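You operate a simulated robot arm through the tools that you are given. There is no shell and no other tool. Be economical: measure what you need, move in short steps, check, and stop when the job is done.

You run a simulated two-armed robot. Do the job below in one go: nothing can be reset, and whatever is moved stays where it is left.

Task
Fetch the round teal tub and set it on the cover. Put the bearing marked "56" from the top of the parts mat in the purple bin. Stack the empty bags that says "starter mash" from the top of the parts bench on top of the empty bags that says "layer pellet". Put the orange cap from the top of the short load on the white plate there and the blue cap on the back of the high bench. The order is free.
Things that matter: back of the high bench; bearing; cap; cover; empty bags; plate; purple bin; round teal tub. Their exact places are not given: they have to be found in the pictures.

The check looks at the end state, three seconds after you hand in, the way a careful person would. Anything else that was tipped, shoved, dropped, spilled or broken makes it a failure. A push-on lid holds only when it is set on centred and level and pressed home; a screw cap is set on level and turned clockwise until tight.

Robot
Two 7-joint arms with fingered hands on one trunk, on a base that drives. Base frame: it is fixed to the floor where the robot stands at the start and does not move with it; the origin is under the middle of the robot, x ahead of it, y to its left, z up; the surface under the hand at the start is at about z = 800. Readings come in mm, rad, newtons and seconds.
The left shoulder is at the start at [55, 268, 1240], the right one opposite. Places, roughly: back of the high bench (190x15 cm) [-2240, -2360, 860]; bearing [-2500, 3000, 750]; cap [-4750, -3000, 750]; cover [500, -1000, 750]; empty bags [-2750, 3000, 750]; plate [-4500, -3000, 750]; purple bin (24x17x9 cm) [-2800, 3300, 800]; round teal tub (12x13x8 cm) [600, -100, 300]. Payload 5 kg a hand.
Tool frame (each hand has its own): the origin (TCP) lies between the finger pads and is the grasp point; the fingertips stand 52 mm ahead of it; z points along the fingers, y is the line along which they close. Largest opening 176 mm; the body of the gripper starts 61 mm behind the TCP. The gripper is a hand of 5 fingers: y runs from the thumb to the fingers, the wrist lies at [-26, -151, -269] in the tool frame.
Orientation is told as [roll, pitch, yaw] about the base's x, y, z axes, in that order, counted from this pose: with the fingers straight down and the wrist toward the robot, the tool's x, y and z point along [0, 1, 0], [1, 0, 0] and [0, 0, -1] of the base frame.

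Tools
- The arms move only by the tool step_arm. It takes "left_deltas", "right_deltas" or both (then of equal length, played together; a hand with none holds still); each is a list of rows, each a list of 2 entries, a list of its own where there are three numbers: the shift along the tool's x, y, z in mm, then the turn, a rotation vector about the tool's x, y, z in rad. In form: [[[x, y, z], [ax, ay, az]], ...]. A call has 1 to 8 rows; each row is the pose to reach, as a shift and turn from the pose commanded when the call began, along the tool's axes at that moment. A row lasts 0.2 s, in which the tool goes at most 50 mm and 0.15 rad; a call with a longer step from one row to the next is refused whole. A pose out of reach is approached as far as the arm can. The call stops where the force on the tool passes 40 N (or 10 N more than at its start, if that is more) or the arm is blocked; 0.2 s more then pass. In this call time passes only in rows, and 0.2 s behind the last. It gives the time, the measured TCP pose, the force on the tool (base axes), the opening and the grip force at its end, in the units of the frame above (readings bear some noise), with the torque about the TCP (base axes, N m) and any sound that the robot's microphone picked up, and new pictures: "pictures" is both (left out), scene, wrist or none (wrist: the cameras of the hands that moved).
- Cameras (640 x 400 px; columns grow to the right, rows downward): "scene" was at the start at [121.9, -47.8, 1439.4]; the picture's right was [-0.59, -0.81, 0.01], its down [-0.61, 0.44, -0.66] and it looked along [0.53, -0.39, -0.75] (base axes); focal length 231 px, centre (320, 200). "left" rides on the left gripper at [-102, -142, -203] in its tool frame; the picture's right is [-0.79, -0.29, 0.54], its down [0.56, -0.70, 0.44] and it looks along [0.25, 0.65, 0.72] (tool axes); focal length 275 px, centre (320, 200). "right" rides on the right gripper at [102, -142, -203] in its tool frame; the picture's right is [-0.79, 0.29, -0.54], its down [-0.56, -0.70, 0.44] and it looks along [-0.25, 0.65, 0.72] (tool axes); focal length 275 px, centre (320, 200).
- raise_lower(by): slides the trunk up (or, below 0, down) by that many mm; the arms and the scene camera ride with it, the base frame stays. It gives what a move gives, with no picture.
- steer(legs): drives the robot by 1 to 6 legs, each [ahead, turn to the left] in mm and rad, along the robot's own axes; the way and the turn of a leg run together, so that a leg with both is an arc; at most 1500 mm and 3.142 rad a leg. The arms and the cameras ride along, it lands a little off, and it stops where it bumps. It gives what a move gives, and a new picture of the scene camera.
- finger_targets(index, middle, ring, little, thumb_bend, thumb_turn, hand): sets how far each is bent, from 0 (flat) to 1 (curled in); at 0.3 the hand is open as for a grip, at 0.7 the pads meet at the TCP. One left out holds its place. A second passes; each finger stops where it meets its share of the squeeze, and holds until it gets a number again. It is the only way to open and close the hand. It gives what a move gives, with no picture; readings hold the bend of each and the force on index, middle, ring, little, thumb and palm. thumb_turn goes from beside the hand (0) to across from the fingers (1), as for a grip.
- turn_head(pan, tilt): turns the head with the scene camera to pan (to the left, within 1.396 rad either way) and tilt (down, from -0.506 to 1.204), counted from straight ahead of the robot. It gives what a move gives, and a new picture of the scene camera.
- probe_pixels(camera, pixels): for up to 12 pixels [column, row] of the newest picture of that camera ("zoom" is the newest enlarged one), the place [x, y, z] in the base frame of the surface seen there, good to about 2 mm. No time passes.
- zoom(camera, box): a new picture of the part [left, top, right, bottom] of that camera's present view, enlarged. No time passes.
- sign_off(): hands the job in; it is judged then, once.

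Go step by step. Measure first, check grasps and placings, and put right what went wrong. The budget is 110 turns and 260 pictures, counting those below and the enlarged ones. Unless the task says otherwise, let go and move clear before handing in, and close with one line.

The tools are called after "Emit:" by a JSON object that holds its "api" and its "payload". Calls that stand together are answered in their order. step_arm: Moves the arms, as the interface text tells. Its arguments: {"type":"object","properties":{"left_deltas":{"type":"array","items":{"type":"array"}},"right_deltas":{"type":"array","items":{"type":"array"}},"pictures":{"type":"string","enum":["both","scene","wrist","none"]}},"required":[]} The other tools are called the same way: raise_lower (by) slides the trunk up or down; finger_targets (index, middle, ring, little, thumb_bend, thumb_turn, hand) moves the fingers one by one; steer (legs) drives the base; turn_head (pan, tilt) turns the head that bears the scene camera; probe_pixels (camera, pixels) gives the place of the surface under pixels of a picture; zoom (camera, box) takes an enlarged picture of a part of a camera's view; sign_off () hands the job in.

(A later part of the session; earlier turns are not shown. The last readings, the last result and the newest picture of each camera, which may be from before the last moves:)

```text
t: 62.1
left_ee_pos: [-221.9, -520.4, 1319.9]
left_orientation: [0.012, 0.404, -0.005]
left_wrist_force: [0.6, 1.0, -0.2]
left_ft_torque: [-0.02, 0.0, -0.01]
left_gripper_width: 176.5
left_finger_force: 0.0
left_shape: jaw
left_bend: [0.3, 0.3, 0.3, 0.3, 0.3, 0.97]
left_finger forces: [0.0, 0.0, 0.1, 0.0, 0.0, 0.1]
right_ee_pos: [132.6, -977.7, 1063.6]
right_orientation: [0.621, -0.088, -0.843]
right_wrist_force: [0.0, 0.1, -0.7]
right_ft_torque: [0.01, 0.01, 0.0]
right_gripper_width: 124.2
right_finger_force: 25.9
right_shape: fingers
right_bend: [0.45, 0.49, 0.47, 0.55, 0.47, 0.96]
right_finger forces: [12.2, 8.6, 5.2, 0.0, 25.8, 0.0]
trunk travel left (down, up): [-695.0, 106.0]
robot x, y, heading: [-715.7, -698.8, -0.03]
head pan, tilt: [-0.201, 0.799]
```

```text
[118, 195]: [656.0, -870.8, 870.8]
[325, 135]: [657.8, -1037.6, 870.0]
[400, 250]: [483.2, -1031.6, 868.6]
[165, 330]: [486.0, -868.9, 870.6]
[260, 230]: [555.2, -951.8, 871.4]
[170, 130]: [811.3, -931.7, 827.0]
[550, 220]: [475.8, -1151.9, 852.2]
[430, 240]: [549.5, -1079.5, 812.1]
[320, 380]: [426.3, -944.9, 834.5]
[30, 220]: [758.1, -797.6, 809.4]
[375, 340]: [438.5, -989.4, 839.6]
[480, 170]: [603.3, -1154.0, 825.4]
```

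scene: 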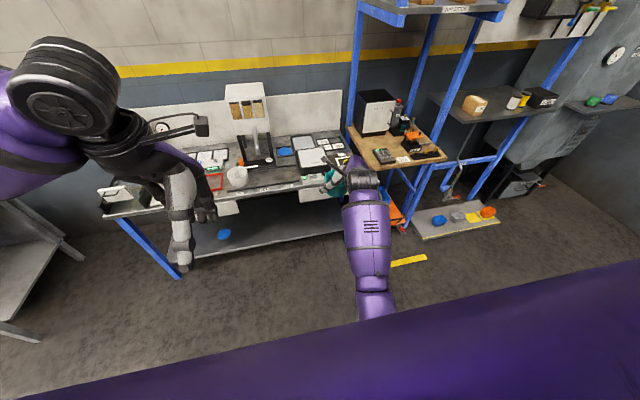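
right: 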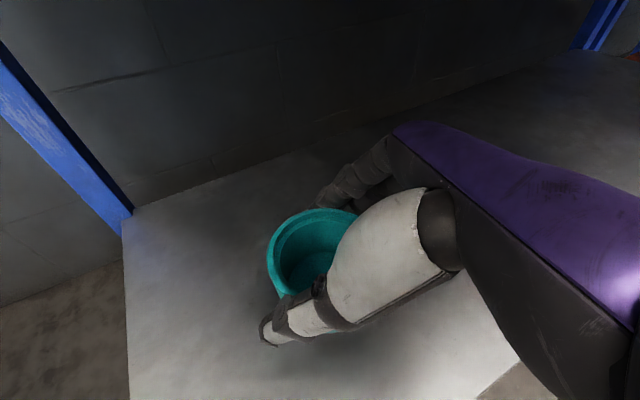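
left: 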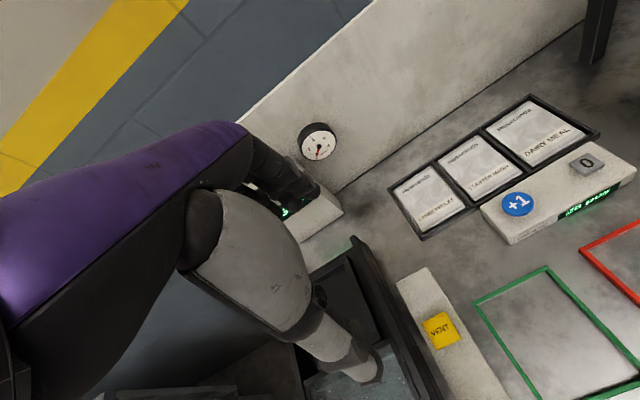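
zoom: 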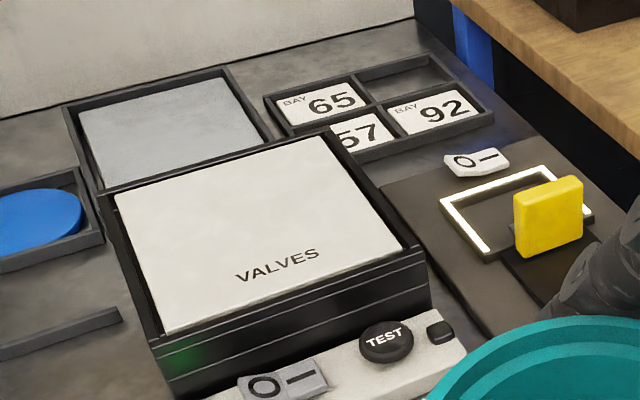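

The VALVES cover spans x 483–657, y −869…−1037, with its top at z≈870.5 and centre (570,−953), which fits the hint. I'll drive 437 mm ahead and level the tool.

Emit:
{"api": "steer", "payload": {"legs": [[437, 0.03]]}}

Emit:
{"api": "step_arm", "payload": {"right_deltas": [[[0, 0, 0], [0.036, 0.018, 0.025]], [[0, 0, 0], [0.072, 0.035, 0.051]]], "pictures": "both"}}

```text
t: 65.6
left_ee_pos: [209.7, -510.5, 1318.9]
left_orientation: [0.012, 0.406, 0.029]
left_wrist_force: [1.4, 0.6, -0.2]
left_ft_torque: [0.0, 0.08, -0.01]
left_gripper_width: 176.4
left_finger_force: 0.1
left_shape: jaw
left_bend: [0.3, 0.3, 0.3, 0.3, 0.3, 0.97]
left_finger forces: [0.0, 0.1, 0.0, 0.1, 0.1, 0.1]
right_ee_pos: [575.8, -958.2, 1059.5]
right_orientation: [0.618, -0.086, -0.811]
right_wrist_force: [0.9, -0.8, -2.7]
right_ft_torque: [0.05, 0.0, 0.06]
right_gripper_width: 124.2
right_finger_force: 26.2
right_shape: fingers
right_bend: [0.45, 0.49, 0.47, 0.55, 0.47, 0.96]
right_finger forces: [12.4, 8.6, 5.2, 0.0, 25.7, 0.0]
trunk travel left (down, up): [-695.0, 106.0]
robot x, y, heading: [-276.6, -707.2, 0.007]
head pan, tilt: [-0.201, 0.799]
```

scene: 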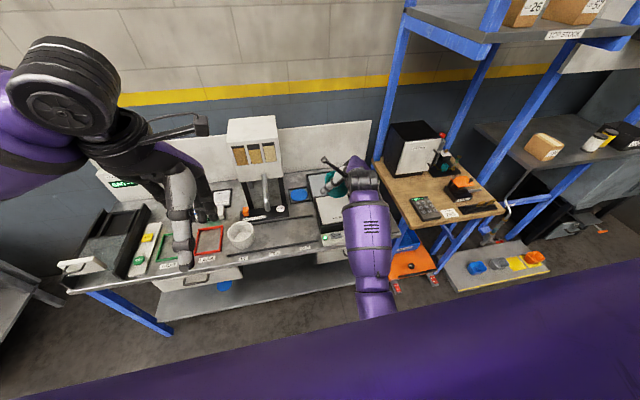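

```text
t: 66.2
left_ee_pos: [193.6, -510.6, 1324.3]
left_orientation: [0.012, 0.393, 0.028]
left_wrist_force: [1.0, -0.1, 0.4]
left_ft_torque: [0.02, 0.08, -0.04]
left_gripper_width: 175.8
left_finger_force: 0.0
left_shape: jaw
left_bend: [0.3, 0.3, 0.3, 0.3, 0.3, 0.98]
left_finger forces: [0.1, 0.0, 0.0, 0.1, 0.0, 0.0]
right_ee_pos: [562.2, -974.6, 1066.2]
right_orientation: [0.637, -0.027, -0.811]
right_wrist_force: [0.4, 0.3, -2.5]
right_ft_torque: [0.09, -0.02, 0.06]
right_gripper_width: 124.1
right_finger_force: 25.5
right_shape: fingers
right_bend: [0.44, 0.49, 0.47, 0.55, 0.47, 0.96]
right_finger forces: [12.3, 8.5, 5.4, 0.0, 25.8, 0.0]
trunk travel left (down, up): [-695.0, 106.0]
robot x, y, heading: [-282.4, -707.3, -0.0]
head pan, tilt: [-0.201, 0.799]
```

scene: 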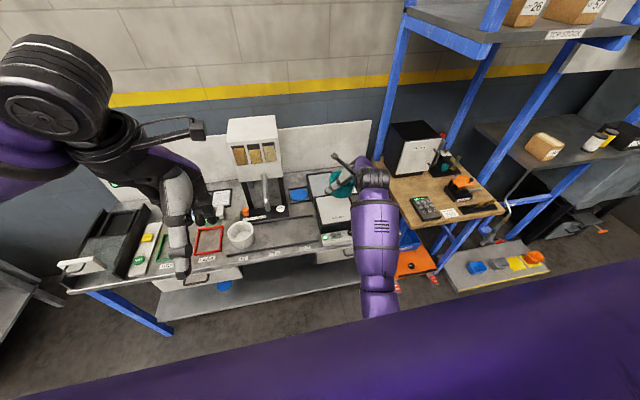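
right: 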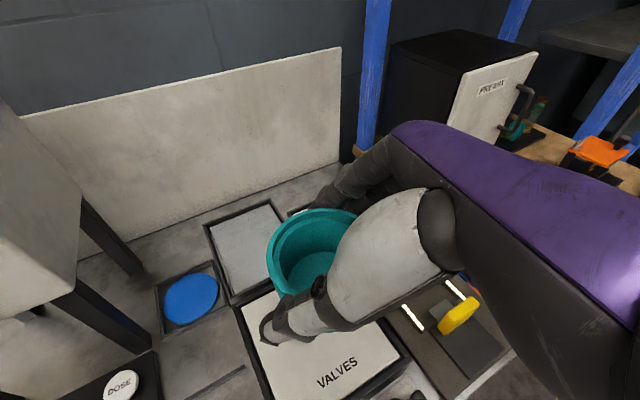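

The tub is over the cover. I'll lower to TCP z≈951 and trim the tilt.

Emit:
{"api": "step_arm", "payload": {"right_deltas": [[[-18, -4, 35], [0.007, 0.005, 0.005]], [[-35, -8, 70], [0.015, 0.01, 0.01]], [[-53, -12, 104], [0.022, 0.015, 0.016]]], "pictures": "wrist"}}

```text
t: 67.2
left_ee_pos: [170.2, -510.9, 1332.8]
left_orientation: [0.012, 0.371, 0.027]
left_wrist_force: [-4.1, -1.2, 1.0]
left_ft_torque: [0.2, -0.72, 0.02]
left_gripper_width: 176.1
left_finger_force: 0.0
left_shape: jaw
left_bend: [0.3, 0.3, 0.3, 0.3, 0.3, 0.98]
left_finger forces: [0.0, 0.1, 0.1, 0.0, 0.1, 0.0]
right_ee_pos: [563.7, -1021.8, 974.3]
right_orientation: [0.622, -0.083, -0.834]
right_wrist_force: [-2.2, 4.0, -4.4]
right_ft_torque: [-0.14, -0.29, -0.35]
right_gripper_width: 124.1
right_finger_force: 26.3
right_shape: fingers
right_bend: [0.44, 0.49, 0.47, 0.55, 0.47, 0.96]
right_finger forces: [12.1, 8.4, 5.4, 0.0, 25.8, 0.0]
trunk travel left (down, up): [-695.0, 106.0]
robot x, y, heading: [-279.9, -706.0, -0.001]
head pan, tilt: [-0.201, 0.799]
stopped in row 3 (right hand): the arm was blocked; the commanded pose is now the measured one
```

right: 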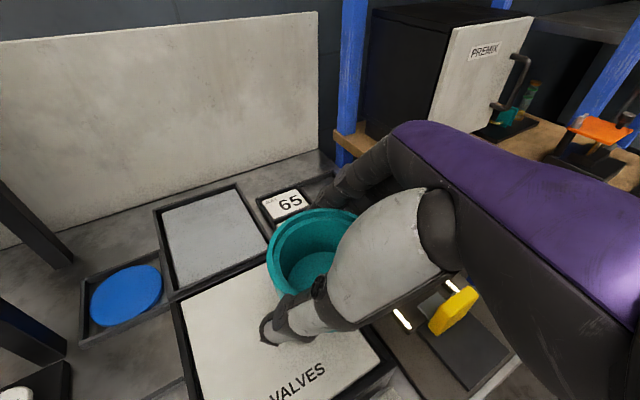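

It was blocked and drifted to y=−1022. I'll look at the scene to see what stopped the arm.

Emit:
{"api": "turn_head", "payload": {"pan": -0.5, "tilt": 0.9}}

```text
t: 68.0
left_ee_pos: [178.0, -508.7, 1330.9]
left_orientation: [0.014, 0.38, 0.029]
left_wrist_force: [2.6, -0.2, -1.2]
left_ft_torque: [-0.07, 0.28, -0.05]
left_gripper_width: 175.8
left_finger_force: 0.1
left_shape: jaw
left_bend: [0.3, 0.3, 0.3, 0.3, 0.3, 0.98]
left_finger forces: [0.0, 0.0, 0.1, 0.0, 0.1, 0.0]
right_ee_pos: [566.0, -1018.8, 965.8]
right_orientation: [0.614, -0.08, -0.828]
right_wrist_force: [1.6, 0.2, -3.6]
right_ft_torque: [0.04, 0.02, 0.05]
right_gripper_width: 124.1
right_finger_force: 26.0
right_shape: fingers
right_bend: [0.44, 0.49, 0.47, 0.55, 0.47, 0.96]
right_finger forces: [12.3, 8.3, 5.4, 0.0, 25.7, 0.1]
trunk travel left (down, up): [-695.0, 106.0]
robot x, y, heading: [-279.0, -708.2, -0.001]
head pan, tilt: [-0.499, 0.901]
```

scene: 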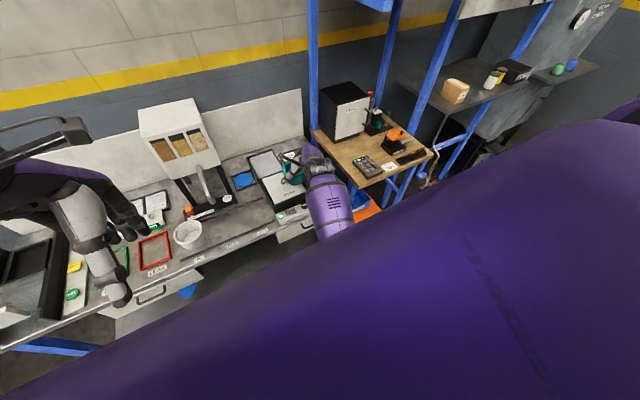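

Nothing visible is in the way, so it is probably a joint limit at this trunk height. I'll go up and left to (566,−953,1026) and re-level, then finish the descent with the trunk.

Emit:
{"api": "step_arm", "payload": {"right_deltas": [[[24, -15, -9], [0.02, 0.01, 0.015]], [[49, -29, -18], [0.04, 0.02, 0.03]], [[73, -44, -26], [0.065, 0.03, 0.046]], [[73, -44, -26], [0.065, 0.03, 0.046]]], "pictures": "none"}}

```text
t: 69.2
left_ee_pos: [153.0, -511.2, 1339.7]
left_orientation: [0.005, 0.358, 0.024]
left_wrist_force: [-4.6, -1.0, 2.7]
left_ft_torque: [0.09, -0.62, 0.1]
left_gripper_width: 176.1
left_finger_force: 0.1
left_shape: jaw
left_bend: [0.3, 0.3, 0.3, 0.3, 0.3, 0.98]
left_finger forces: [0.0, 0.0, 0.0, 0.1, 0.0, 0.1]
right_ee_pos: [551.6, -1021.2, 1041.5]
right_orientation: [0.603, -0.086, -0.852]
right_wrist_force: [-1.8, 2.9, -3.4]
right_ft_torque: [-0.08, -0.29, -0.23]
right_gripper_width: 124.1
right_finger_force: 25.6
right_shape: fingers
right_bend: [0.44, 0.49, 0.47, 0.55, 0.47, 0.96]
right_finger forces: [12.2, 8.4, 5.4, 0.0, 25.6, 0.0]
trunk travel left (down, up): [-695.0, 106.0]
robot x, y, heading: [-280.3, -707.8, 0.002]
head pan, tilt: [-0.499, 0.901]
stopped in row 4 (right hand): the arm was blocked; the commanded pose is now the measured one
```

The arm won't move further left in this posture, so I'll turn the base left by 0.08 rad to bring the tub over the cover, then try levelling by rotation only.

Emit:
{"api": "steer", "payload": {"legs": [[0, 0.085]]}}

Emit:
{"api": "step_arm", "payload": {"right_deltas": [[[0, 0, 0], [0.035, 0.02, 0.025]], [[0, 0, 0], [0.07, 0.04, 0.05]], [[0, 0, 0], [0.07, 0.04, 0.05]]], "pictures": "wrist"}}

```text
t: 70.2
left_ee_pos: [138.4, -471.5, 1337.9]
left_orientation: [0.012, 0.362, 0.114]
left_wrist_force: [-2.5, 1.3, 0.5]
left_ft_torque: [-0.1, -0.19, 0.03]
left_gripper_width: 175.6
left_finger_force: 0.0
left_shape: jaw
left_bend: [0.3, 0.3, 0.3, 0.3, 0.3, 0.98]
left_finger forces: [0.0, 0.1, 0.0, 0.0, 0.0, 0.1]
right_ee_pos: [575.7, -947.2, 1036.8]
right_orientation: [0.595, -0.084, -0.762]
right_wrist_force: [0.1, 0.4, -0.3]
right_ft_torque: [-0.11, 0.03, -0.06]
right_gripper_width: 124.0
right_finger_force: 25.3
right_shape: fingers
right_bend: [0.44, 0.49, 0.47, 0.55, 0.47, 0.96]
right_finger forces: [12.2, 8.4, 5.4, 0.1, 25.4, 0.0]
trunk travel left (down, up): [-695.0, 106.0]
robot x, y, heading: [-280.3, -708.1, 0.09]
head pan, tilt: [-0.499, 0.901]
```

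scene: 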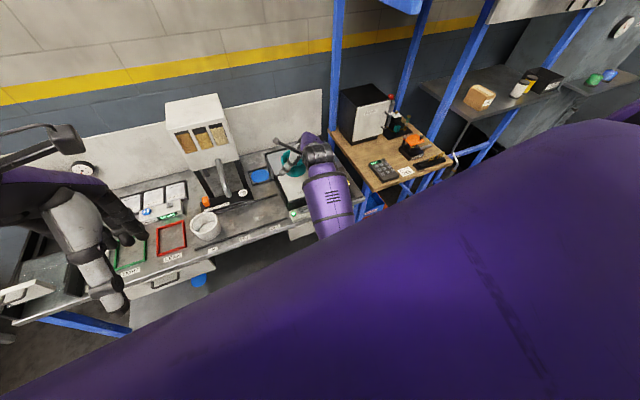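

```text
t: 71.0
left_ee_pos: [120.7, -474.8, 1342.1]
left_orientation: [0.013, 0.35, 0.115]
left_wrist_force: [-0.7, -0.7, 0.6]
left_ft_torque: [0.1, -0.01, -0.05]
left_gripper_width: 175.8
left_finger_force: 0.1
left_shape: jaw
left_bend: [0.3, 0.3, 0.3, 0.3, 0.3, 0.98]
left_finger forces: [0.0, 0.0, 0.0, 0.1, 0.0, 0.0]
right_ee_pos: [563.3, -960.3, 1044.4]
right_orientation: [0.629, -0.022, -0.765]
right_wrist_force: [0.0, -0.2, -1.1]
right_ft_torque: [0.01, 0.0, 0.02]
right_gripper_width: 124.0
right_finger_force: 25.3
right_shape: fingers
right_bend: [0.44, 0.49, 0.47, 0.55, 0.47, 0.96]
right_finger forces: [12.4, 8.3, 5.3, 0.0, 25.2, 0.1]
trunk travel left (down, up): [-695.0, 106.0]
robot x, y, heading: [-274.3, -704.2, 0.09]
head pan, tilt: [-0.499, 0.901]
```

right: 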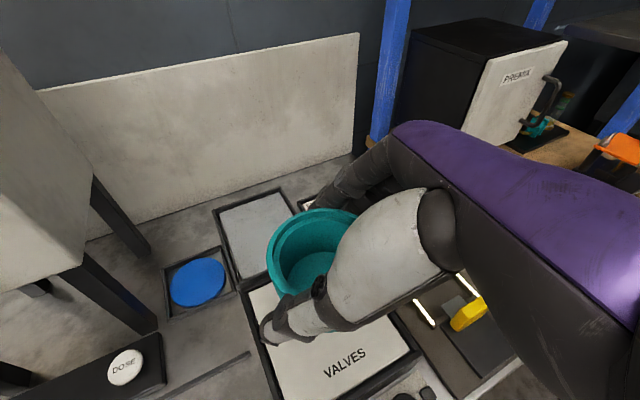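

Now nearly level at (563,−960,1044). I'll lower by trunk 85 mm and check for drift.

Emit:
{"api": "raise_lower", "payload": {"by": -85}}

```text
t: 72.2
left_ee_pos: [120.8, -472.7, 1257.0]
left_orientation: [0.011, 0.348, 0.115]
left_wrist_force: [-0.3, -0.1, 1.0]
left_ft_torque: [0.03, -0.09, -0.02]
left_gripper_width: 176.1
left_finger_force: 0.1
left_shape: jaw
left_bend: [0.3, 0.3, 0.3, 0.3, 0.3, 0.98]
left_finger forces: [0.0, 0.0, 0.0, 0.1, 0.0, 0.0]
right_ee_pos: [570.1, -1005.3, 962.5]
right_orientation: [0.587, -0.078, -0.776]
right_wrist_force: [-0.3, -1.1, -1.6]
right_ft_torque: [-0.12, 0.05, -0.01]
right_gripper_width: 123.9
right_finger_force: 25.6
right_shape: fingers
right_bend: [0.44, 0.49, 0.47, 0.55, 0.47, 0.96]
right_finger forces: [12.4, 8.2, 5.3, 0.1, 25.3, 0.0]
trunk travel left (down, up): [-610.0, 191.0]
robot x, y, heading: [-278.9, -708.9, 0.093]
head pan, tilt: [-0.499, 0.901]
```

The hand drifted right again as the trunk moved, so the posture sits at a limit. Yaw doesn't matter for a round tub, so I'll unwind yaw by 0.3 rad and re-level while shifting back left and up a little.

Emit:
{"api": "step_arm", "payload": {"right_deltas": [[[14, -11, -4], [0.077, 0.029, -0.069]], [[28, -22, -8], [0.154, 0.059, -0.137]], [[42, -33, -11], [0.231, 0.088, -0.206]], [[42, -33, -11], [0.231, 0.088, -0.206]]], "pictures": "none"}}

Emit:
{"api": "step_arm", "payload": {"right_deltas": [[[0, 0, 0], [0, 0, 0]], [[0, 0, 0], [0, 0, 0]]], "pictures": "wrist"}}

```text
t: 73.2
left_ee_pos: [121.5, -471.6, 1256.4]
left_orientation: [0.013, 0.351, 0.113]
left_wrist_force: [-0.1, -0.3, -0.3]
left_ft_torque: [0.02, -0.06, -0.04]
left_gripper_width: 175.8
left_finger_force: 0.1
left_shape: jaw
left_bend: [0.3, 0.3, 0.3, 0.3, 0.3, 0.98]
left_finger forces: [0.0, 0.0, 0.0, 0.1, 0.0, 0.1]
right_ee_pos: [557.1, -904.3, 995.0]
right_orientation: [0.74, 0.042, -0.458]
right_wrist_force: [-0.8, -0.9, -2.2]
right_ft_torque: [0.02, -0.02, -0.02]
right_gripper_width: 124.1
right_finger_force: 25.4
right_shape: fingers
right_bend: [0.44, 0.49, 0.47, 0.55, 0.47, 0.96]
right_finger forces: [12.3, 8.3, 5.4, 0.1, 24.9, 0.0]
trunk travel left (down, up): [-610.0, 191.0]
robot x, y, heading: [-272.2, -708.5, 0.087]
head pan, tilt: [-0.499, 0.901]
```

```text
t: 73.8
left_ee_pos: [123.2, -472.1, 1256.8]
left_orientation: [0.012, 0.35, 0.116]
left_wrist_force: [-0.2, 0.6, 0.0]
left_ft_torque: [-0.08, 0.01, -0.02]
left_gripper_width: 176.0
left_finger_force: 0.1
left_shape: jaw
left_bend: [0.3, 0.3, 0.3, 0.3, 0.3, 0.98]
left_finger forces: [0.1, 0.1, 0.0, 0.1, 0.1, 0.1]
right_ee_pos: [558.1, -903.5, 992.8]
right_orientation: [0.739, 0.042, -0.456]
right_wrist_force: [0.8, 0.1, -1.1]
right_ft_torque: [-0.09, 0.02, -0.01]
right_gripper_width: 123.9
right_finger_force: 25.3
right_shape: fingers
right_bend: [0.44, 0.49, 0.47, 0.55, 0.47, 0.96]
right_finger forces: [12.3, 8.2, 5.4, 0.0, 24.9, 0.1]
trunk travel left (down, up): [-610.0, 191.0]
robot x, y, heading: [-277.5, -707.1, 0.088]
head pan, tilt: [-0.499, 0.901]
```

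right: 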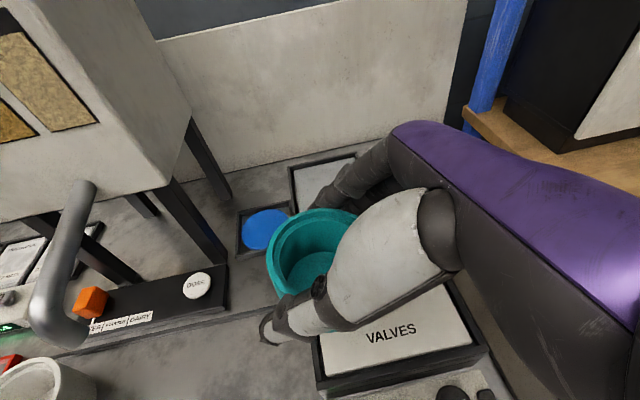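

The arm is free again and tracking; the tub is just a bit left and over-tilted. I'll trim to (568,−953,955) and the grasp tilt.

Emit:
{"api": "step_arm", "payload": {"right_deltas": [[[-27, 16, 0], [-0.017, -0.042, -0.014]], [[-54, 32, 0], [-0.034, -0.084, -0.028]], [[-54, 32, 0], [-0.034, -0.084, -0.028]]], "pictures": "wrist"}}

```text
t: 74.6
left_ee_pos: [122.6, -470.7, 1257.0]
left_orientation: [0.014, 0.351, 0.114]
left_wrist_force: [0.4, 0.0, -0.4]
left_ft_torque: [-0.05, -0.01, 0.0]
left_gripper_width: 175.9
left_finger_force: 0.1
left_shape: jaw
left_bend: [0.3, 0.3, 0.3, 0.3, 0.3, 0.98]
left_finger forces: [0.0, 0.0, 0.0, 0.0, 0.0, 0.0]
right_ee_pos: [567.9, -954.4, 957.9]
right_orientation: [0.654, -0.004, -0.458]
right_wrist_force: [-1.0, 0.7, -1.7]
right_ft_torque: [-0.03, 0.02, -0.05]
right_gripper_width: 124.1
right_finger_force: 25.6
right_shape: fingers
right_bend: [0.44, 0.49, 0.47, 0.55, 0.47, 0.96]
right_finger forces: [12.3, 8.2, 5.4, 0.1, 24.9, 0.0]
trunk travel left (down, up): [-610.0, 191.0]
robot x, y, heading: [-280.9, -710.3, 0.087]
head pan, tilt: [-0.499, 0.901]
```

right: 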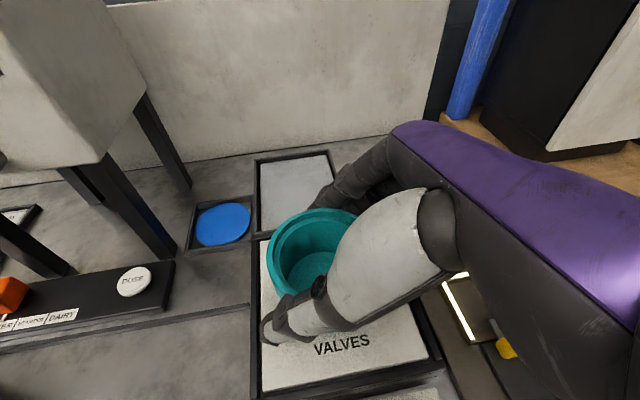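

Exactly over the cover and level. I'll descend 16 mm and check the force.

Emit:
{"api": "step_arm", "payload": {"right_deltas": [[[-4, 0, 5], [0, 0, 0]], [[-7, 0, 9], [0, 0, 0]], [[-9.7, 0, 12.7], [0, 0, 0]]], "pictures": "none"}}

```text
t: 75.4
left_ee_pos: [119.9, -472.3, 1258.1]
left_orientation: [0.012, 0.348, 0.114]
left_wrist_force: [-0.4, -0.2, 0.9]
left_ft_torque: [-0.01, 0.01, -0.01]
left_gripper_width: 176.0
left_finger_force: 0.0
left_shape: jaw
left_bend: [0.3, 0.3, 0.3, 0.3, 0.3, 0.98]
left_finger forces: [0.0, 0.0, 0.1, 0.0, 0.1, 0.0]
right_ee_pos: [568.0, -956.1, 946.5]
right_orientation: [0.657, -0.013, -0.46]
right_wrist_force: [-6.3, -5.6, 28.6]
right_ft_torque: [-1.78, -1.12, -0.61]
right_gripper_width: 124.1
right_finger_force: 42.8
right_shape: fingers
right_bend: [0.44, 0.49, 0.46, 0.55, 0.47, 0.96]
right_finger forces: [11.0, 8.3, 39.9, 0.0, 27.2, 0.0]
trunk travel left (down, up): [-610.0, 191.0]
robot x, y, heading: [-278.5, -706.1, 0.092]
head pan, tilt: [-0.499, 0.901]
```

A fingertip or the tub is on the cover (28 N). I'll ease up 3 mm and open.

Emit:
{"api": "step_arm", "payload": {"right_deltas": [[[1.8, 0, -2.4], [0, 0, 0]]], "pictures": "none"}}

Emit:
{"api": "finger_targets", "payload": {"hand": "right", "index": 0.3, "middle": 0.3, "ring": 0.3, "little": 0.3, "thumb_bend": 0.3}}

Emit:
{"api": "step_arm", "payload": {"right_deltas": [[[0, 0, -2], [0, 0, 0]]], "pictures": "wrist"}}

```text
t: 75.8
left_ee_pos: [120.9, -472.6, 1256.6]
left_orientation: [0.012, 0.349, 0.114]
left_wrist_force: [0.0, 0.6, 0.3]
left_ft_torque: [0.02, 0.02, 0.0]
left_gripper_width: 175.8
left_finger_force: 0.1
left_shape: jaw
left_bend: [0.3, 0.3, 0.3, 0.3, 0.3, 0.98]
left_finger forces: [0.0, 0.0, 0.1, 0.1, 0.0, 0.0]
right_ee_pos: [567.8, -954.9, 947.5]
right_orientation: [0.653, -0.007, -0.456]
right_wrist_force: [-1.5, -7.3, 27.3]
right_ft_torque: [-1.77, -1.43, -0.47]
right_gripper_width: 123.9
right_finger_force: 41.4
right_shape: fingers
right_bend: [0.44, 0.49, 0.46, 0.55, 0.47, 0.96]
right_finger forces: [11.9, 9.5, 36.2, 0.0, 25.3, 0.0]
trunk travel left (down, up): [-610.0, 191.0]
robot x, y, heading: [-278.4, -706.6, 0.091]
head pan, tilt: [-0.499, 0.901]
```

```text
t: 76.8
left_ee_pos: [122.4, -472.6, 1258.2]
left_orientation: [0.013, 0.35, 0.116]
left_wrist_force: [-0.4, -0.7, -0.2]
left_ft_torque: [0.02, -0.06, 0.02]
left_gripper_width: 175.9
left_finger_force: 0.1
left_shape: jaw
left_bend: [0.3, 0.3, 0.3, 0.3, 0.3, 0.98]
left_finger forces: [0.1, 0.0, 0.0, 0.0, 0.1, 0.0]
right_ee_pos: [567.7, -954.0, 944.3]
right_orientation: [0.655, -0.004, -0.457]
right_wrist_force: [-0.3, -0.2, 1.2]
right_ft_torque: [-0.01, -0.02, -0.03]
right_gripper_width: 186.4
right_finger_force: 0.1
right_shape: fingers
right_bend: [0.3, 0.3, 0.3, 0.3, 0.3, 0.97]
right_finger forces: [0.0, 0.0, 0.1, 0.0, 0.0, 0.1]
trunk travel left (down, up): [-610.0, 191.0]
robot x, y, heading: [-279.2, -709.5, 0.089]
head pan, tilt: [-0.499, 0.901]
```

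```text
t: 77.2
left_ee_pos: [123.3, -473.1, 1255.9]
left_orientation: [0.012, 0.351, 0.116]
left_wrist_force: [0.0, 0.7, -0.9]
left_ft_torque: [0.02, -0.03, 0.01]
left_gripper_width: 175.6
left_finger_force: 0.1
left_shape: jaw
left_bend: [0.3, 0.3, 0.3, 0.3, 0.3, 0.98]
left_finger forces: [0.0, 0.1, 0.0, 0.0, 0.0, 0.1]
right_ee_pos: [567.4, -955.5, 945.3]
right_orientation: [0.655, -0.005, -0.457]
right_wrist_force: [-0.1, -0.8, -0.6]
right_ft_torque: [0.02, -0.02, -0.01]
right_gripper_width: 186.4
right_finger_force: 0.1
right_shape: fingers
right_bend: [0.3, 0.3, 0.3, 0.3, 0.3, 0.97]
right_finger forces: [0.1, 0.1, 0.1, 0.0, 0.0, 0.0]
trunk travel left (down, up): [-610.0, 191.0]
robot x, y, heading: [-279.5, -706.1, 0.09]
head pan, tilt: [-0.499, 0.901]
```

right: 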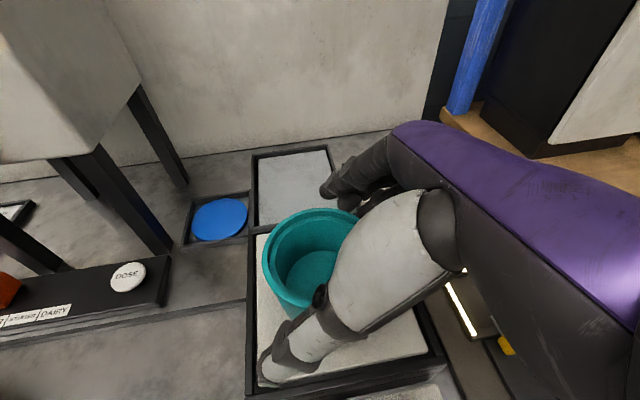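

The tub sits on the cover. I'll lift the hand straight up and verify.

Emit:
{"api": "step_arm", "payload": {"right_deltas": [[[12, 0, -16], [0, 0, 0]], [[36, 0, -48], [0, 0, 0]], [[66, 0, -86], [0, 0, 0]], [[92, 0, -120], [0, 0, 0]]], "pictures": "wrist"}}

Emit:
{"api": "steer", "payload": {"legs": [[-500, 0]]}}

```text
t: 78.2
left_ee_pos: [121.0, -473.0, 1255.4]
left_orientation: [0.012, 0.35, 0.115]
left_wrist_force: [-1.2, 1.4, -0.3]
left_ft_torque: [-0.08, -0.02, -0.01]
left_gripper_width: 175.7
left_finger_force: 0.0
left_shape: jaw
left_bend: [0.3, 0.3, 0.3, 0.3, 0.3, 0.98]
left_finger forces: [0.0, 0.1, 0.1, 0.1, 0.0, 0.1]
right_ee_pos: [565.1, -954.7, 1094.8]
right_orientation: [0.653, 0.002, -0.455]
right_wrist_force: [-1.0, 1.1, -3.3]
right_ft_torque: [0.22, -0.19, -0.11]
right_gripper_width: 186.7
right_finger_force: 0.0
right_shape: fingers
right_bend: [0.3, 0.3, 0.3, 0.3, 0.3, 0.97]
right_finger forces: [0.1, 0.1, 0.0, 0.0, 0.0, 0.0]
trunk travel left (down, up): [-610.0, 191.0]
robot x, y, heading: [-280.0, -707.8, 0.09]
head pan, tilt: [-0.499, 0.901]
```

right: 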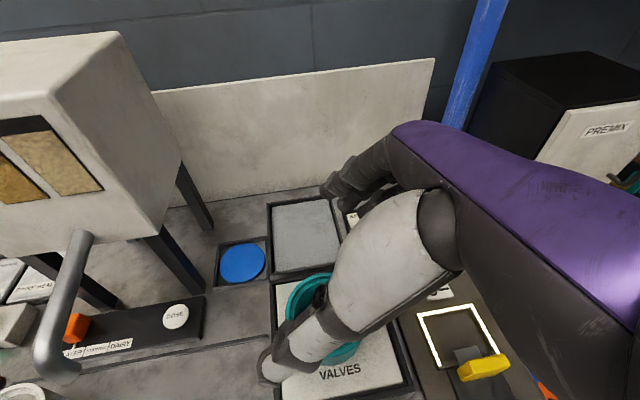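

```text
t: 82.1
left_ee_pos: [-384.9, -515.7, 1257.4]
left_orientation: [0.013, 0.35, 0.121]
left_wrist_force: [-1.0, 0.1, -0.1]
left_ft_torque: [0.03, -0.09, 0.04]
left_gripper_width: 175.9
left_finger_force: 0.1
left_shape: jaw
left_bend: [0.3, 0.3, 0.3, 0.3, 0.3, 0.97]
left_finger forces: [0.0, 0.0, 0.0, 0.1, 0.0, 0.0]
right_ee_pos: [63.4, -995.5, 1097.9]
right_orientation: [0.654, -0.004, -0.448]
right_wrist_force: [-0.4, -0.1, -0.8]
right_ft_torque: [-0.05, -0.02, -0.07]
right_gripper_width: 186.6
right_finger_force: 0.0
right_shape: fingers
right_bend: [0.3, 0.3, 0.3, 0.3, 0.3, 0.97]
right_finger forces: [0.1, 0.0, 0.1, 0.0, 0.1, 0.1]
trunk travel left (down, up): [-610.0, 191.0]
robot x, y, heading: [-784.2, -749.6, 0.093]
head pan, tilt: [-0.499, 0.901]
```

scene: 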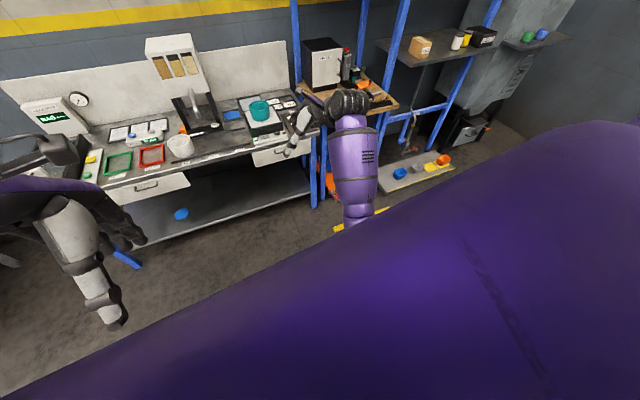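

The tub is standing on the cover at (260,108). Now the right arm goes back to a fingers-down compact pose for travel.

Emit:
{"api": "step_arm", "payload": {"right_deltas": [[[-8, -37, -15], [0, -0.08, 0]], [[-15, -74, -30], [0, -0.16, 0]], [[-23, -111, -45], [0, -0.24, 0]], [[-30, -148, -60], [0, -0.33, 0]], [[-38, -186, -76], [0, -0.41, 0]], [[-45, -223, -91], [0, -0.49, 0]], [[-53, -260, -106], [0, -0.57, 0]], [[-60, -297, -121], [0, -0.65, 0]]], "pictures": "none"}}

Emit:
{"api": "step_arm", "payload": {"right_deltas": [[[0, 0, 0], [0, 0, -0.14]], [[0, 0, 0], [0, 0, -0.28]], [[0, 0, 0], [0, 0, -0.42]], [[0, 0, 0], [0, 0, -0.54]]], "pictures": "none"}}

Emit:
{"api": "steer", "payload": {"legs": [[-300, 0], [0, -1.7]]}}

Emit:
{"api": "turn_head", "payload": {"pan": -0.9, "tilt": 0.35}}

Emit:
{"api": "turn_head", "payload": {"pan": 0.0, "tilt": 0.35}}

```text
t: 84.1
left_ee_pos: [-407.5, -522.0, 1270.0]
left_orientation: [0.011, 0.333, 0.147]
left_wrist_force: [0.1, -3.4, -0.6]
left_ft_torque: [0.37, -0.02, -0.06]
left_gripper_width: 176.1
left_finger_force: 0.0
left_shape: jaw
left_bend: [0.3, 0.3, 0.3, 0.3, 0.3, 0.98]
left_finger forces: [0.1, 0.0, 0.0, 0.0, 0.0, 0.0]
right_ee_pos: [-246.6, -1007.4, 1146.5]
right_orientation: [-0.074, -0.087, -0.463]
right_wrist_force: [-0.4, -2.6, 0.3]
right_ft_torque: [0.38, -0.01, 0.1]
right_gripper_width: 186.7
right_finger_force: 0.1
right_shape: fingers
right_bend: [0.3, 0.3, 0.3, 0.3, 0.3, 0.98]
right_finger forces: [0.1, 0.2, 0.0, 0.0, 0.0, 0.0]
right hand out of reach, approached as far as the arm can: row 7, 8
trunk travel left (down, up): [-610.0, 191.0]
robot x, y, heading: [-786.4, -755.6, 0.094]
head pan, tilt: [-0.499, 0.901]
stopped in row 8 (right hand): the arm was blocked; the commanded pose is now the measured one
```

```text
t: 85.1
left_ee_pos: [-407.5, -520.5, 1269.1]
left_orientation: [0.011, 0.334, 0.145]
left_wrist_force: [-0.9, -1.0, 1.4]
left_ft_torque: [0.12, -0.08, -0.02]
left_gripper_width: 176.0
left_finger_force: 0.0
left_shape: jaw
left_bend: [0.3, 0.3, 0.3, 0.3, 0.3, 0.98]
left_finger forces: [0.1, 0.0, 0.1, 0.0, 0.1, 0.1]
right_ee_pos: [-200.4, -1007.1, 1147.1]
right_orientation: [-0.119, -0.069, 0.063]
right_wrist_force: [-0.8, -2.7, -0.6]
right_ft_torque: [0.2, -0.09, 0.02]
right_gripper_width: 186.5
right_finger_force: 0.0
right_shape: fingers
right_bend: [0.3, 0.3, 0.3, 0.3, 0.3, 0.98]
right_finger forces: [0.0, 0.0, 0.0, 0.0, 0.1, 0.0]
right hand out of reach, approached as far as the arm can: row 1, 2, 3, 4
trunk travel left (down, up): [-610.0, 191.0]
robot x, y, heading: [-782.6, -754.6, 0.092]
head pan, tilt: [-0.499, 0.901]
```

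```text
t: 94.0
left_ee_pos: [-897.0, -1183.2, 1267.8]
left_orientation: [0.021, 0.337, -1.584]
left_wrist_force: [0.4, 0.3, 0.0]
left_ft_torque: [-0.02, 0.0, -0.01]
left_gripper_width: 176.0
left_finger_force: 0.1
left_shape: jaw
left_bend: [0.3, 0.3, 0.3, 0.3, 0.3, 0.98]
left_finger forces: [0.0, 0.2, 0.1, 0.1, 0.1, 0.1]
right_ee_pos: [-1400.8, -1322.4, 1143.8]
right_orientation: [-0.108, -0.059, -1.644]
right_wrist_force: [-0.5, 0.1, 0.3]
right_ft_torque: [0.02, -0.01, -0.01]
right_gripper_width: 186.7
right_finger_force: 0.1
right_shape: fingers
right_bend: [0.3, 0.3, 0.3, 0.3, 0.3, 0.98]
right_finger forces: [0.0, 0.0, 0.0, 0.1, 0.0, 0.0]
trunk travel left (down, up): [-610.0, 191.0]
robot x, y, heading: [-1060.6, -782.3, -1.616]
head pan, tilt: [-0.499, 0.901]
```

scene: 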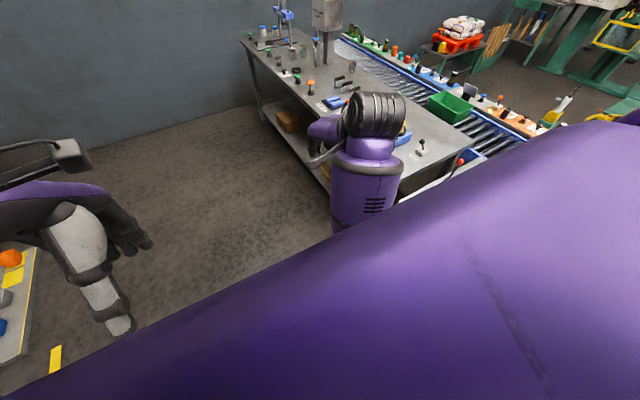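

```text
t: 95.0
left_ee_pos: [-897.8, -1175.7, 1274.2]
left_orientation: [0.017, 0.335, -1.562]
left_wrist_force: [-0.3, -0.1, 0.3]
left_ft_torque: [0.1, 0.04, 0.02]
left_gripper_width: 176.0
left_finger_force: 0.0
left_shape: jaw
left_bend: [0.3, 0.3, 0.3, 0.3, 0.3, 0.98]
left_finger forces: [0.1, 0.0, 0.0, 0.1, 0.1, 0.1]
right_ee_pos: [-1397.1, -1315.1, 1139.5]
right_orientation: [-0.12, -0.036, -1.631]
right_wrist_force: [-0.1, -0.3, -0.7]
right_ft_torque: [0.03, -0.05, -0.02]
right_gripper_width: 186.6
right_finger_force: 0.0
right_shape: fingers
right_bend: [0.3, 0.3, 0.3, 0.3, 0.3, 0.97]
right_finger forces: [0.1, 0.1, 0.0, 0.0, 0.0, 0.0]
trunk travel left (down, up): [-610.0, 191.0]
robot x, y, heading: [-1064.0, -784.5, -1.607]
head pan, tilt: [-0.901, 0.351]
```

scene: 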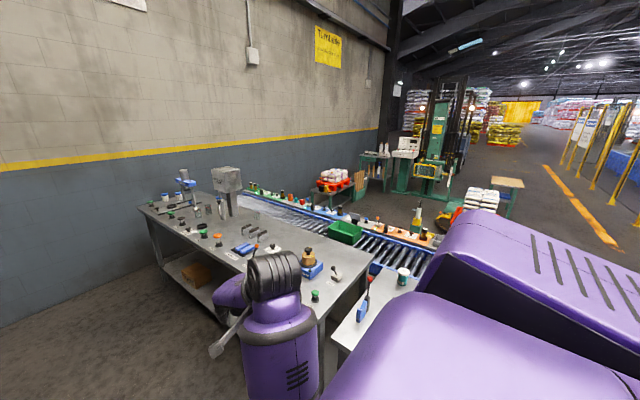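

```text
t: 96.2
left_ee_pos: [-896.6, -1175.2, 1274.8]
left_orientation: [0.016, 0.334, -1.562]
left_wrist_force: [1.2, -0.7, -1.8]
left_ft_torque: [0.0, 0.07, 0.02]
left_gripper_width: 176.0
left_finger_force: 0.1
left_shape: jaw
left_bend: [0.3, 0.3, 0.3, 0.3, 0.3, 0.98]
left_finger forces: [0.0, 0.1, 0.0, 0.1, 0.0, 0.0]
right_ee_pos: [-1399.0, -1314.2, 1138.2]
right_orientation: [-0.124, -0.035, -1.633]
right_wrist_force: [0.8, 0.7, 0.1]
right_ft_torque: [0.05, 0.06, -0.03]
right_gripper_width: 186.5
right_finger_force: 0.0
right_shape: fingers
right_bend: [0.3, 0.3, 0.3, 0.3, 0.3, 0.97]
right_finger forces: [0.1, 0.0, 0.0, 0.1, 0.0, 0.0]
trunk travel left (down, up): [-610.0, 191.0]
robot x, y, heading: [-1060.5, -784.4, -1.613]
head pan, tilt: [0.0, 0.351]
```

scene: 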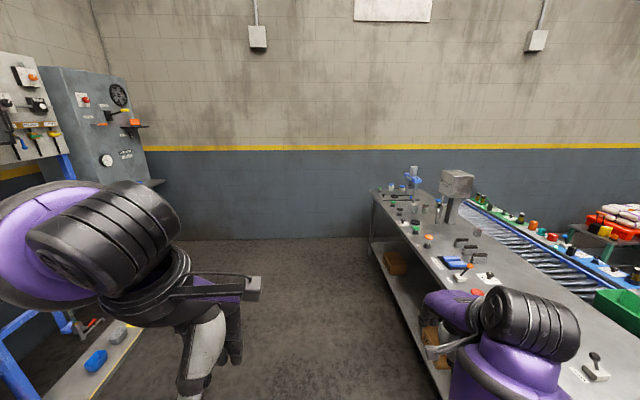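

There's a work table with a roller conveyor alongside. I'll probe to understand the layout and zoom in on it.

Emit:
{"api": "probe_pixels", "payload": {"camera": "scene", "pixels": [[375, 195], [440, 390], [475, 200], [550, 240], [620, 285], [560, 330], [520, 225], [590, 252], [620, 225], [540, 215]]}}

Emit:
{"api": "zoom", "payload": {"camera": "scene", "box": [352, 140, 640, 320]}}

Emit:
{"api": "turn_head", "payload": {"pan": -0.9, "tilt": 0.45}}

Emit:
{"api": "zoom", "payload": {"camera": "scene", "box": [240, 100, 560, 300]}}

```text
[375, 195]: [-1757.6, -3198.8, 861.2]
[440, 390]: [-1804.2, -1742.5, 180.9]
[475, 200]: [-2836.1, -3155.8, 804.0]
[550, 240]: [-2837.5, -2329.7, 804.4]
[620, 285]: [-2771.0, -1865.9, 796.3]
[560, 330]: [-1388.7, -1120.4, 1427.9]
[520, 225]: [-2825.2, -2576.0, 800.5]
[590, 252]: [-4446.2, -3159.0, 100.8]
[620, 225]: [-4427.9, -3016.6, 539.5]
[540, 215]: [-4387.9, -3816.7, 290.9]
```

```text
2.22 times, centred on (496, 230) of scene
```

zoom: 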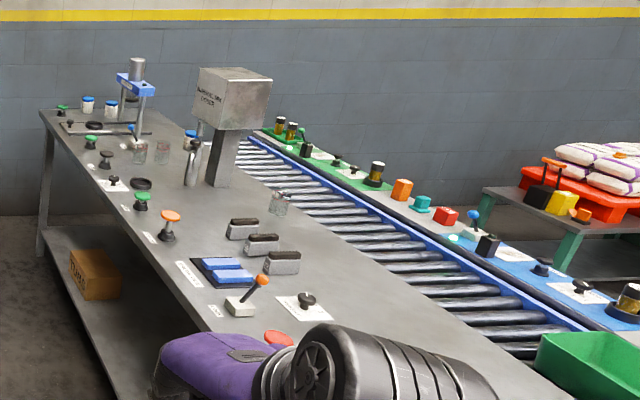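

```text
t: 97.4
left_ee_pos: [-897.3, -1176.0, 1275.4]
left_orientation: [0.017, 0.335, -1.563]
left_wrist_force: [-0.1, 0.0, 0.4]
left_ft_torque: [0.0, -0.02, 0.0]
left_gripper_width: 176.0
left_finger_force: 0.1
left_shape: jaw
left_bend: [0.3, 0.3, 0.3, 0.3, 0.3, 0.98]
left_finger forces: [0.0, 0.0, 0.1, 0.0, 0.0, 0.1]
right_ee_pos: [-1399.2, -1314.4, 1138.3]
right_orientation: [-0.121, -0.037, -1.633]
right_wrist_force: [-0.6, -0.4, 0.2]
right_ft_torque: [0.0, -0.06, -0.03]
right_gripper_width: 186.9
right_finger_force: 0.1
right_shape: fingers
right_bend: [0.3, 0.3, 0.3, 0.3, 0.3, 0.97]
right_finger forces: [0.1, 0.0, 0.0, 0.1, 0.0, 0.0]
trunk travel left (down, up): [-610.0, 191.0]
robot x, y, heading: [-1064.2, -781.9, -1.61]
head pan, tilt: [-0.901, 0.45]
```

scene: 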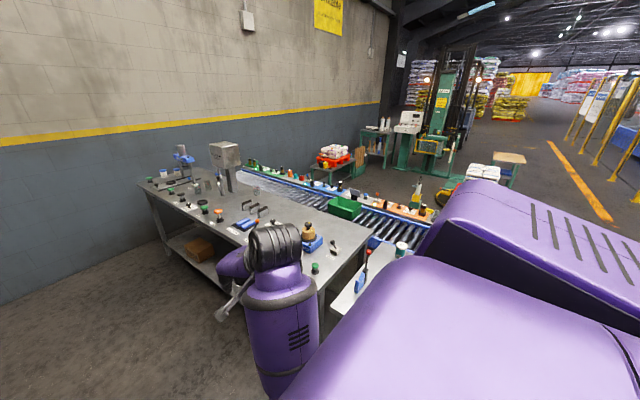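

```text
2.00 times, centred on (400, 200) of scene
```

zoom: 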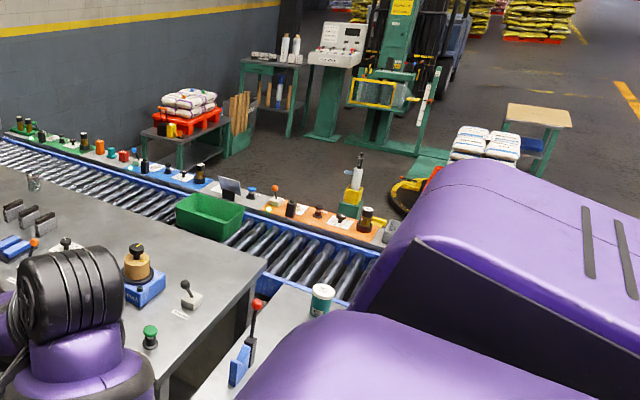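

The high bench top is z≈861 and its back strip runs along the conveyor; the sacks on the red pallet at about (−4430,−3020) look like the load. I'll turn to face −x for a path around the conveyor.

Emit:
{"api": "steer", "payload": {"legs": [[0, 1.6], [0, 1.6]]}}

Emit:
{"api": "turn_head", "payload": {"pan": 0.7, "tilt": 0.35}}

Emit:
{"api": "turn_head", "payload": {"pan": -0.7, "tilt": 0.35}}

```text
t: 109.8
left_ee_pos: [-1261.8, -405.8, 1277.2]
left_orientation: [0.041, 0.362, 1.657]
left_wrist_force: [-0.3, -0.1, -0.9]
left_ft_torque: [0.01, 0.01, -0.02]
left_gripper_width: 175.8
left_finger_force: 0.0
left_shape: jaw
left_bend: [0.3, 0.3, 0.3, 0.3, 0.3, 0.98]
left_finger forces: [0.0, 0.0, 0.1, 0.0, 0.0, 0.1]
right_ee_pos: [-767.4, -221.2, 1149.7]
right_orientation: [-0.137, -0.054, 1.584]
right_wrist_force: [0.4, 0.2, -0.2]
right_ft_torque: [-0.01, 0.04, -0.01]
right_gripper_width: 186.9
right_finger_force: 0.0
right_shape: fingers
right_bend: [0.3, 0.3, 0.3, 0.3, 0.3, 0.98]
right_finger forces: [0.1, 0.0, 0.0, 0.0, 0.1, 0.0]
trunk travel left (down, up): [-610.0, 191.0]
robot x, y, heading: [-1039.4, -783.3, 1.622]
head pan, tilt: [-0.901, 0.45]
```

scene: 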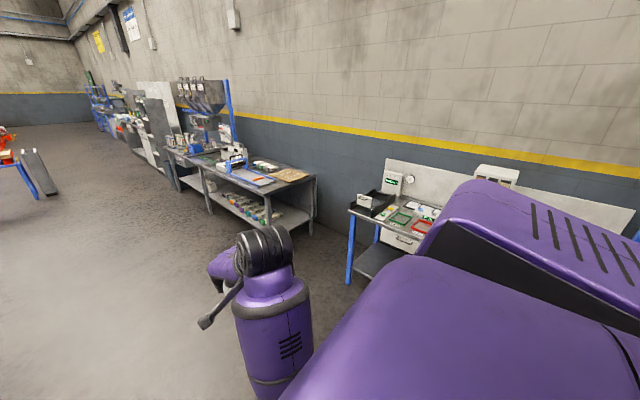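

```text
t: 111.5
left_ee_pos: [-1257.6, -412.8, 1285.6]
left_orientation: [0.035, 0.361, 1.679]
left_wrist_force: [0.9, 0.9, 0.2]
left_ft_torque: [0.0, 0.07, -0.01]
left_gripper_width: 175.9
left_finger_force: 0.1
left_shape: jaw
left_bend: [0.3, 0.3, 0.3, 0.3, 0.3, 0.98]
left_finger forces: [0.0, 0.0, 0.1, 0.1, 0.0, 0.0]
right_ee_pos: [-769.0, -229.0, 1146.2]
right_orientation: [-0.15, -0.034, 1.592]
right_wrist_force: [-0.3, -0.5, -0.9]
right_ft_torque: [0.02, 0.1, 0.0]
right_gripper_width: 186.4
right_finger_force: 0.1
right_shape: fingers
right_bend: [0.3, 0.3, 0.3, 0.3, 0.3, 0.97]
right_finger forces: [0.1, 0.0, 0.0, 0.0, 0.0, 0.0]
trunk travel left (down, up): [-610.0, 191.0]
robot x, y, heading: [-1036.7, -778.8, 1.623]
head pan, tilt: [0.7, 0.351]
```

scene: 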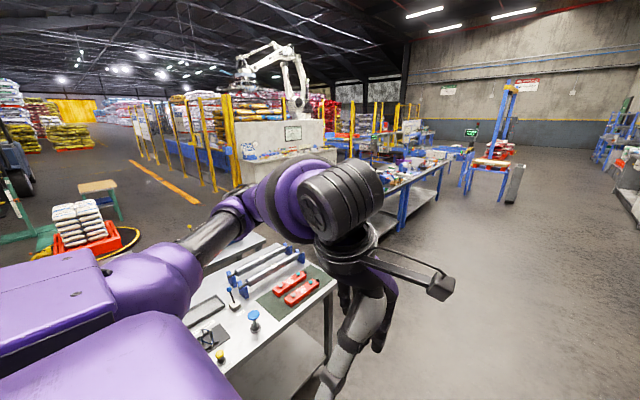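

```text
t: 113.0
left_ee_pos: [-1258.8, -413.5, 1284.4]
left_orientation: [0.033, 0.363, 1.679]
left_wrist_force: [-0.9, 0.0, -0.4]
left_ft_torque: [-0.01, 0.0, -0.02]
left_gripper_width: 175.8
left_finger_force: 0.0
left_shape: jaw
left_bend: [0.3, 0.3, 0.3, 0.3, 0.3, 0.98]
left_finger forces: [0.0, 0.0, 0.1, 0.0, 0.0, 0.1]
right_ee_pos: [-770.5, -228.5, 1145.4]
right_orientation: [-0.152, -0.031, 1.595]
right_wrist_force: [-0.2, -0.6, 0.0]
right_ft_torque: [0.02, 0.0, 0.0]
right_gripper_width: 186.7
right_finger_force: 0.0
right_shape: fingers
right_bend: [0.3, 0.3, 0.3, 0.3, 0.3, 0.97]
right_finger forces: [0.1, 0.1, 0.0, 0.0, 0.1, 0.1]
trunk travel left (down, up): [-610.0, 191.0]
robot x, y, heading: [-1031.2, -781.3, 1.626]
head pan, tilt: [-0.7, 0.351]
```

scene: 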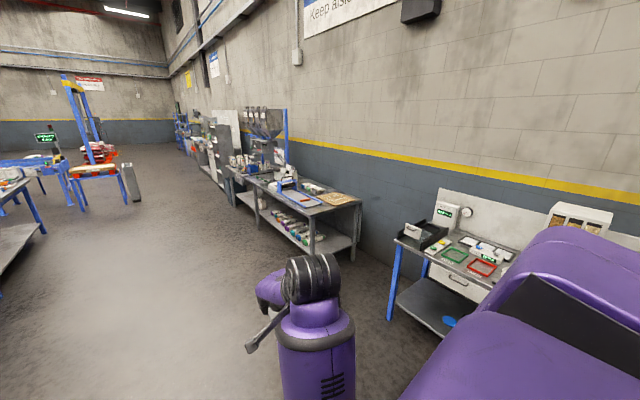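

I'll probe the second-bench line and the palletised sacks while facing +y with the head panned left.

Emit:
{"api": "turn_head", "payload": {"pan": 0.8, "tilt": 0.45}}

Emit:
{"api": "probe_pixels", "payload": {"camera": "scene", "pixels": [[110, 170], [140, 215], [130, 160], [290, 365], [385, 255], [330, 215], [300, 200], [420, 155], [250, 260], [200, 215], [450, 220], [120, 255]]}}

Emit:
{"api": "zoom", "payload": {"camera": "scene", "box": [60, 80, 380, 280]}}

```text
t: 114.6
left_ee_pos: [-1258.6, -412.8, 1284.5]
left_orientation: [0.035, 0.361, 1.679]
left_wrist_force: [0.1, 0.5, 0.2]
left_ft_torque: [0.02, 0.02, -0.02]
left_gripper_width: 175.8
left_finger_force: 0.1
left_shape: jaw
left_bend: [0.3, 0.3, 0.3, 0.3, 0.3, 0.98]
left_finger forces: [0.1, 0.0, 0.0, 0.0, 0.1, 0.0]
right_ee_pos: [-770.8, -229.2, 1145.0]
right_orientation: [-0.151, -0.034, 1.594]
right_wrist_force: [-0.2, 0.1, 0.3]
right_ft_torque: [0.0, 0.02, -0.04]
right_gripper_width: 186.7
right_finger_force: 0.1
right_shape: fingers
right_bend: [0.3, 0.3, 0.3, 0.3, 0.3, 0.97]
right_finger forces: [0.0, 0.1, 0.0, 0.0, 0.1, 0.1]
trunk travel left (down, up): [-610.0, 191.0]
robot x, y, heading: [-1034.3, -783.7, 1.623]
head pan, tilt: [0.799, 0.45]
```

scene: 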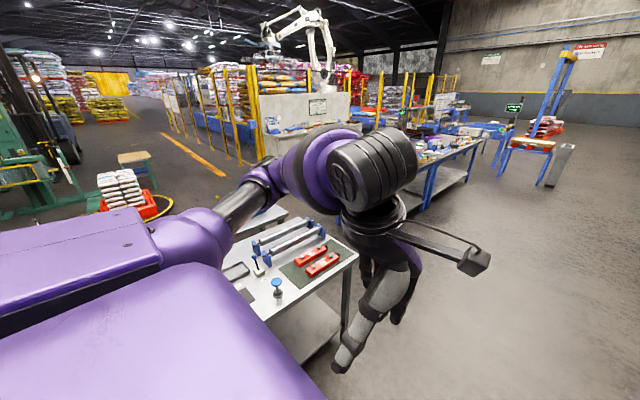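

```text
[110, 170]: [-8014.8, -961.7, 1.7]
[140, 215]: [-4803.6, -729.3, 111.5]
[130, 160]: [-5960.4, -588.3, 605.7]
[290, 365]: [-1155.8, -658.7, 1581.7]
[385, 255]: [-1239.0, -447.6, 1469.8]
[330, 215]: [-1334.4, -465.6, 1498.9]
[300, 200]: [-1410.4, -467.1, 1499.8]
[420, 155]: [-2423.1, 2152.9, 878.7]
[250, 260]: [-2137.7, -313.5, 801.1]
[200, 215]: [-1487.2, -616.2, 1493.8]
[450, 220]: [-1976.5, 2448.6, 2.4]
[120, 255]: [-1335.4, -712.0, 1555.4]
```

```text
2.00 times, centred on (220, 180) of scene
```

zoom: 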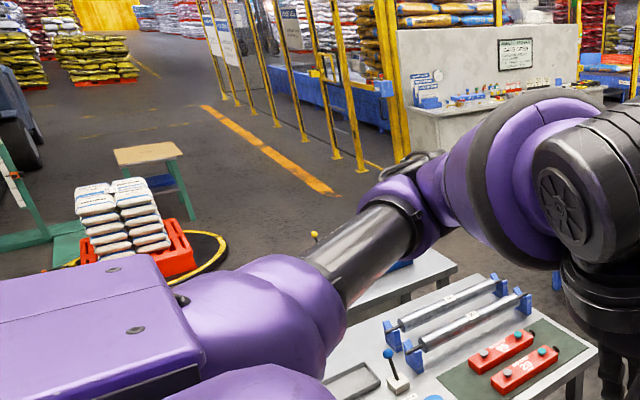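

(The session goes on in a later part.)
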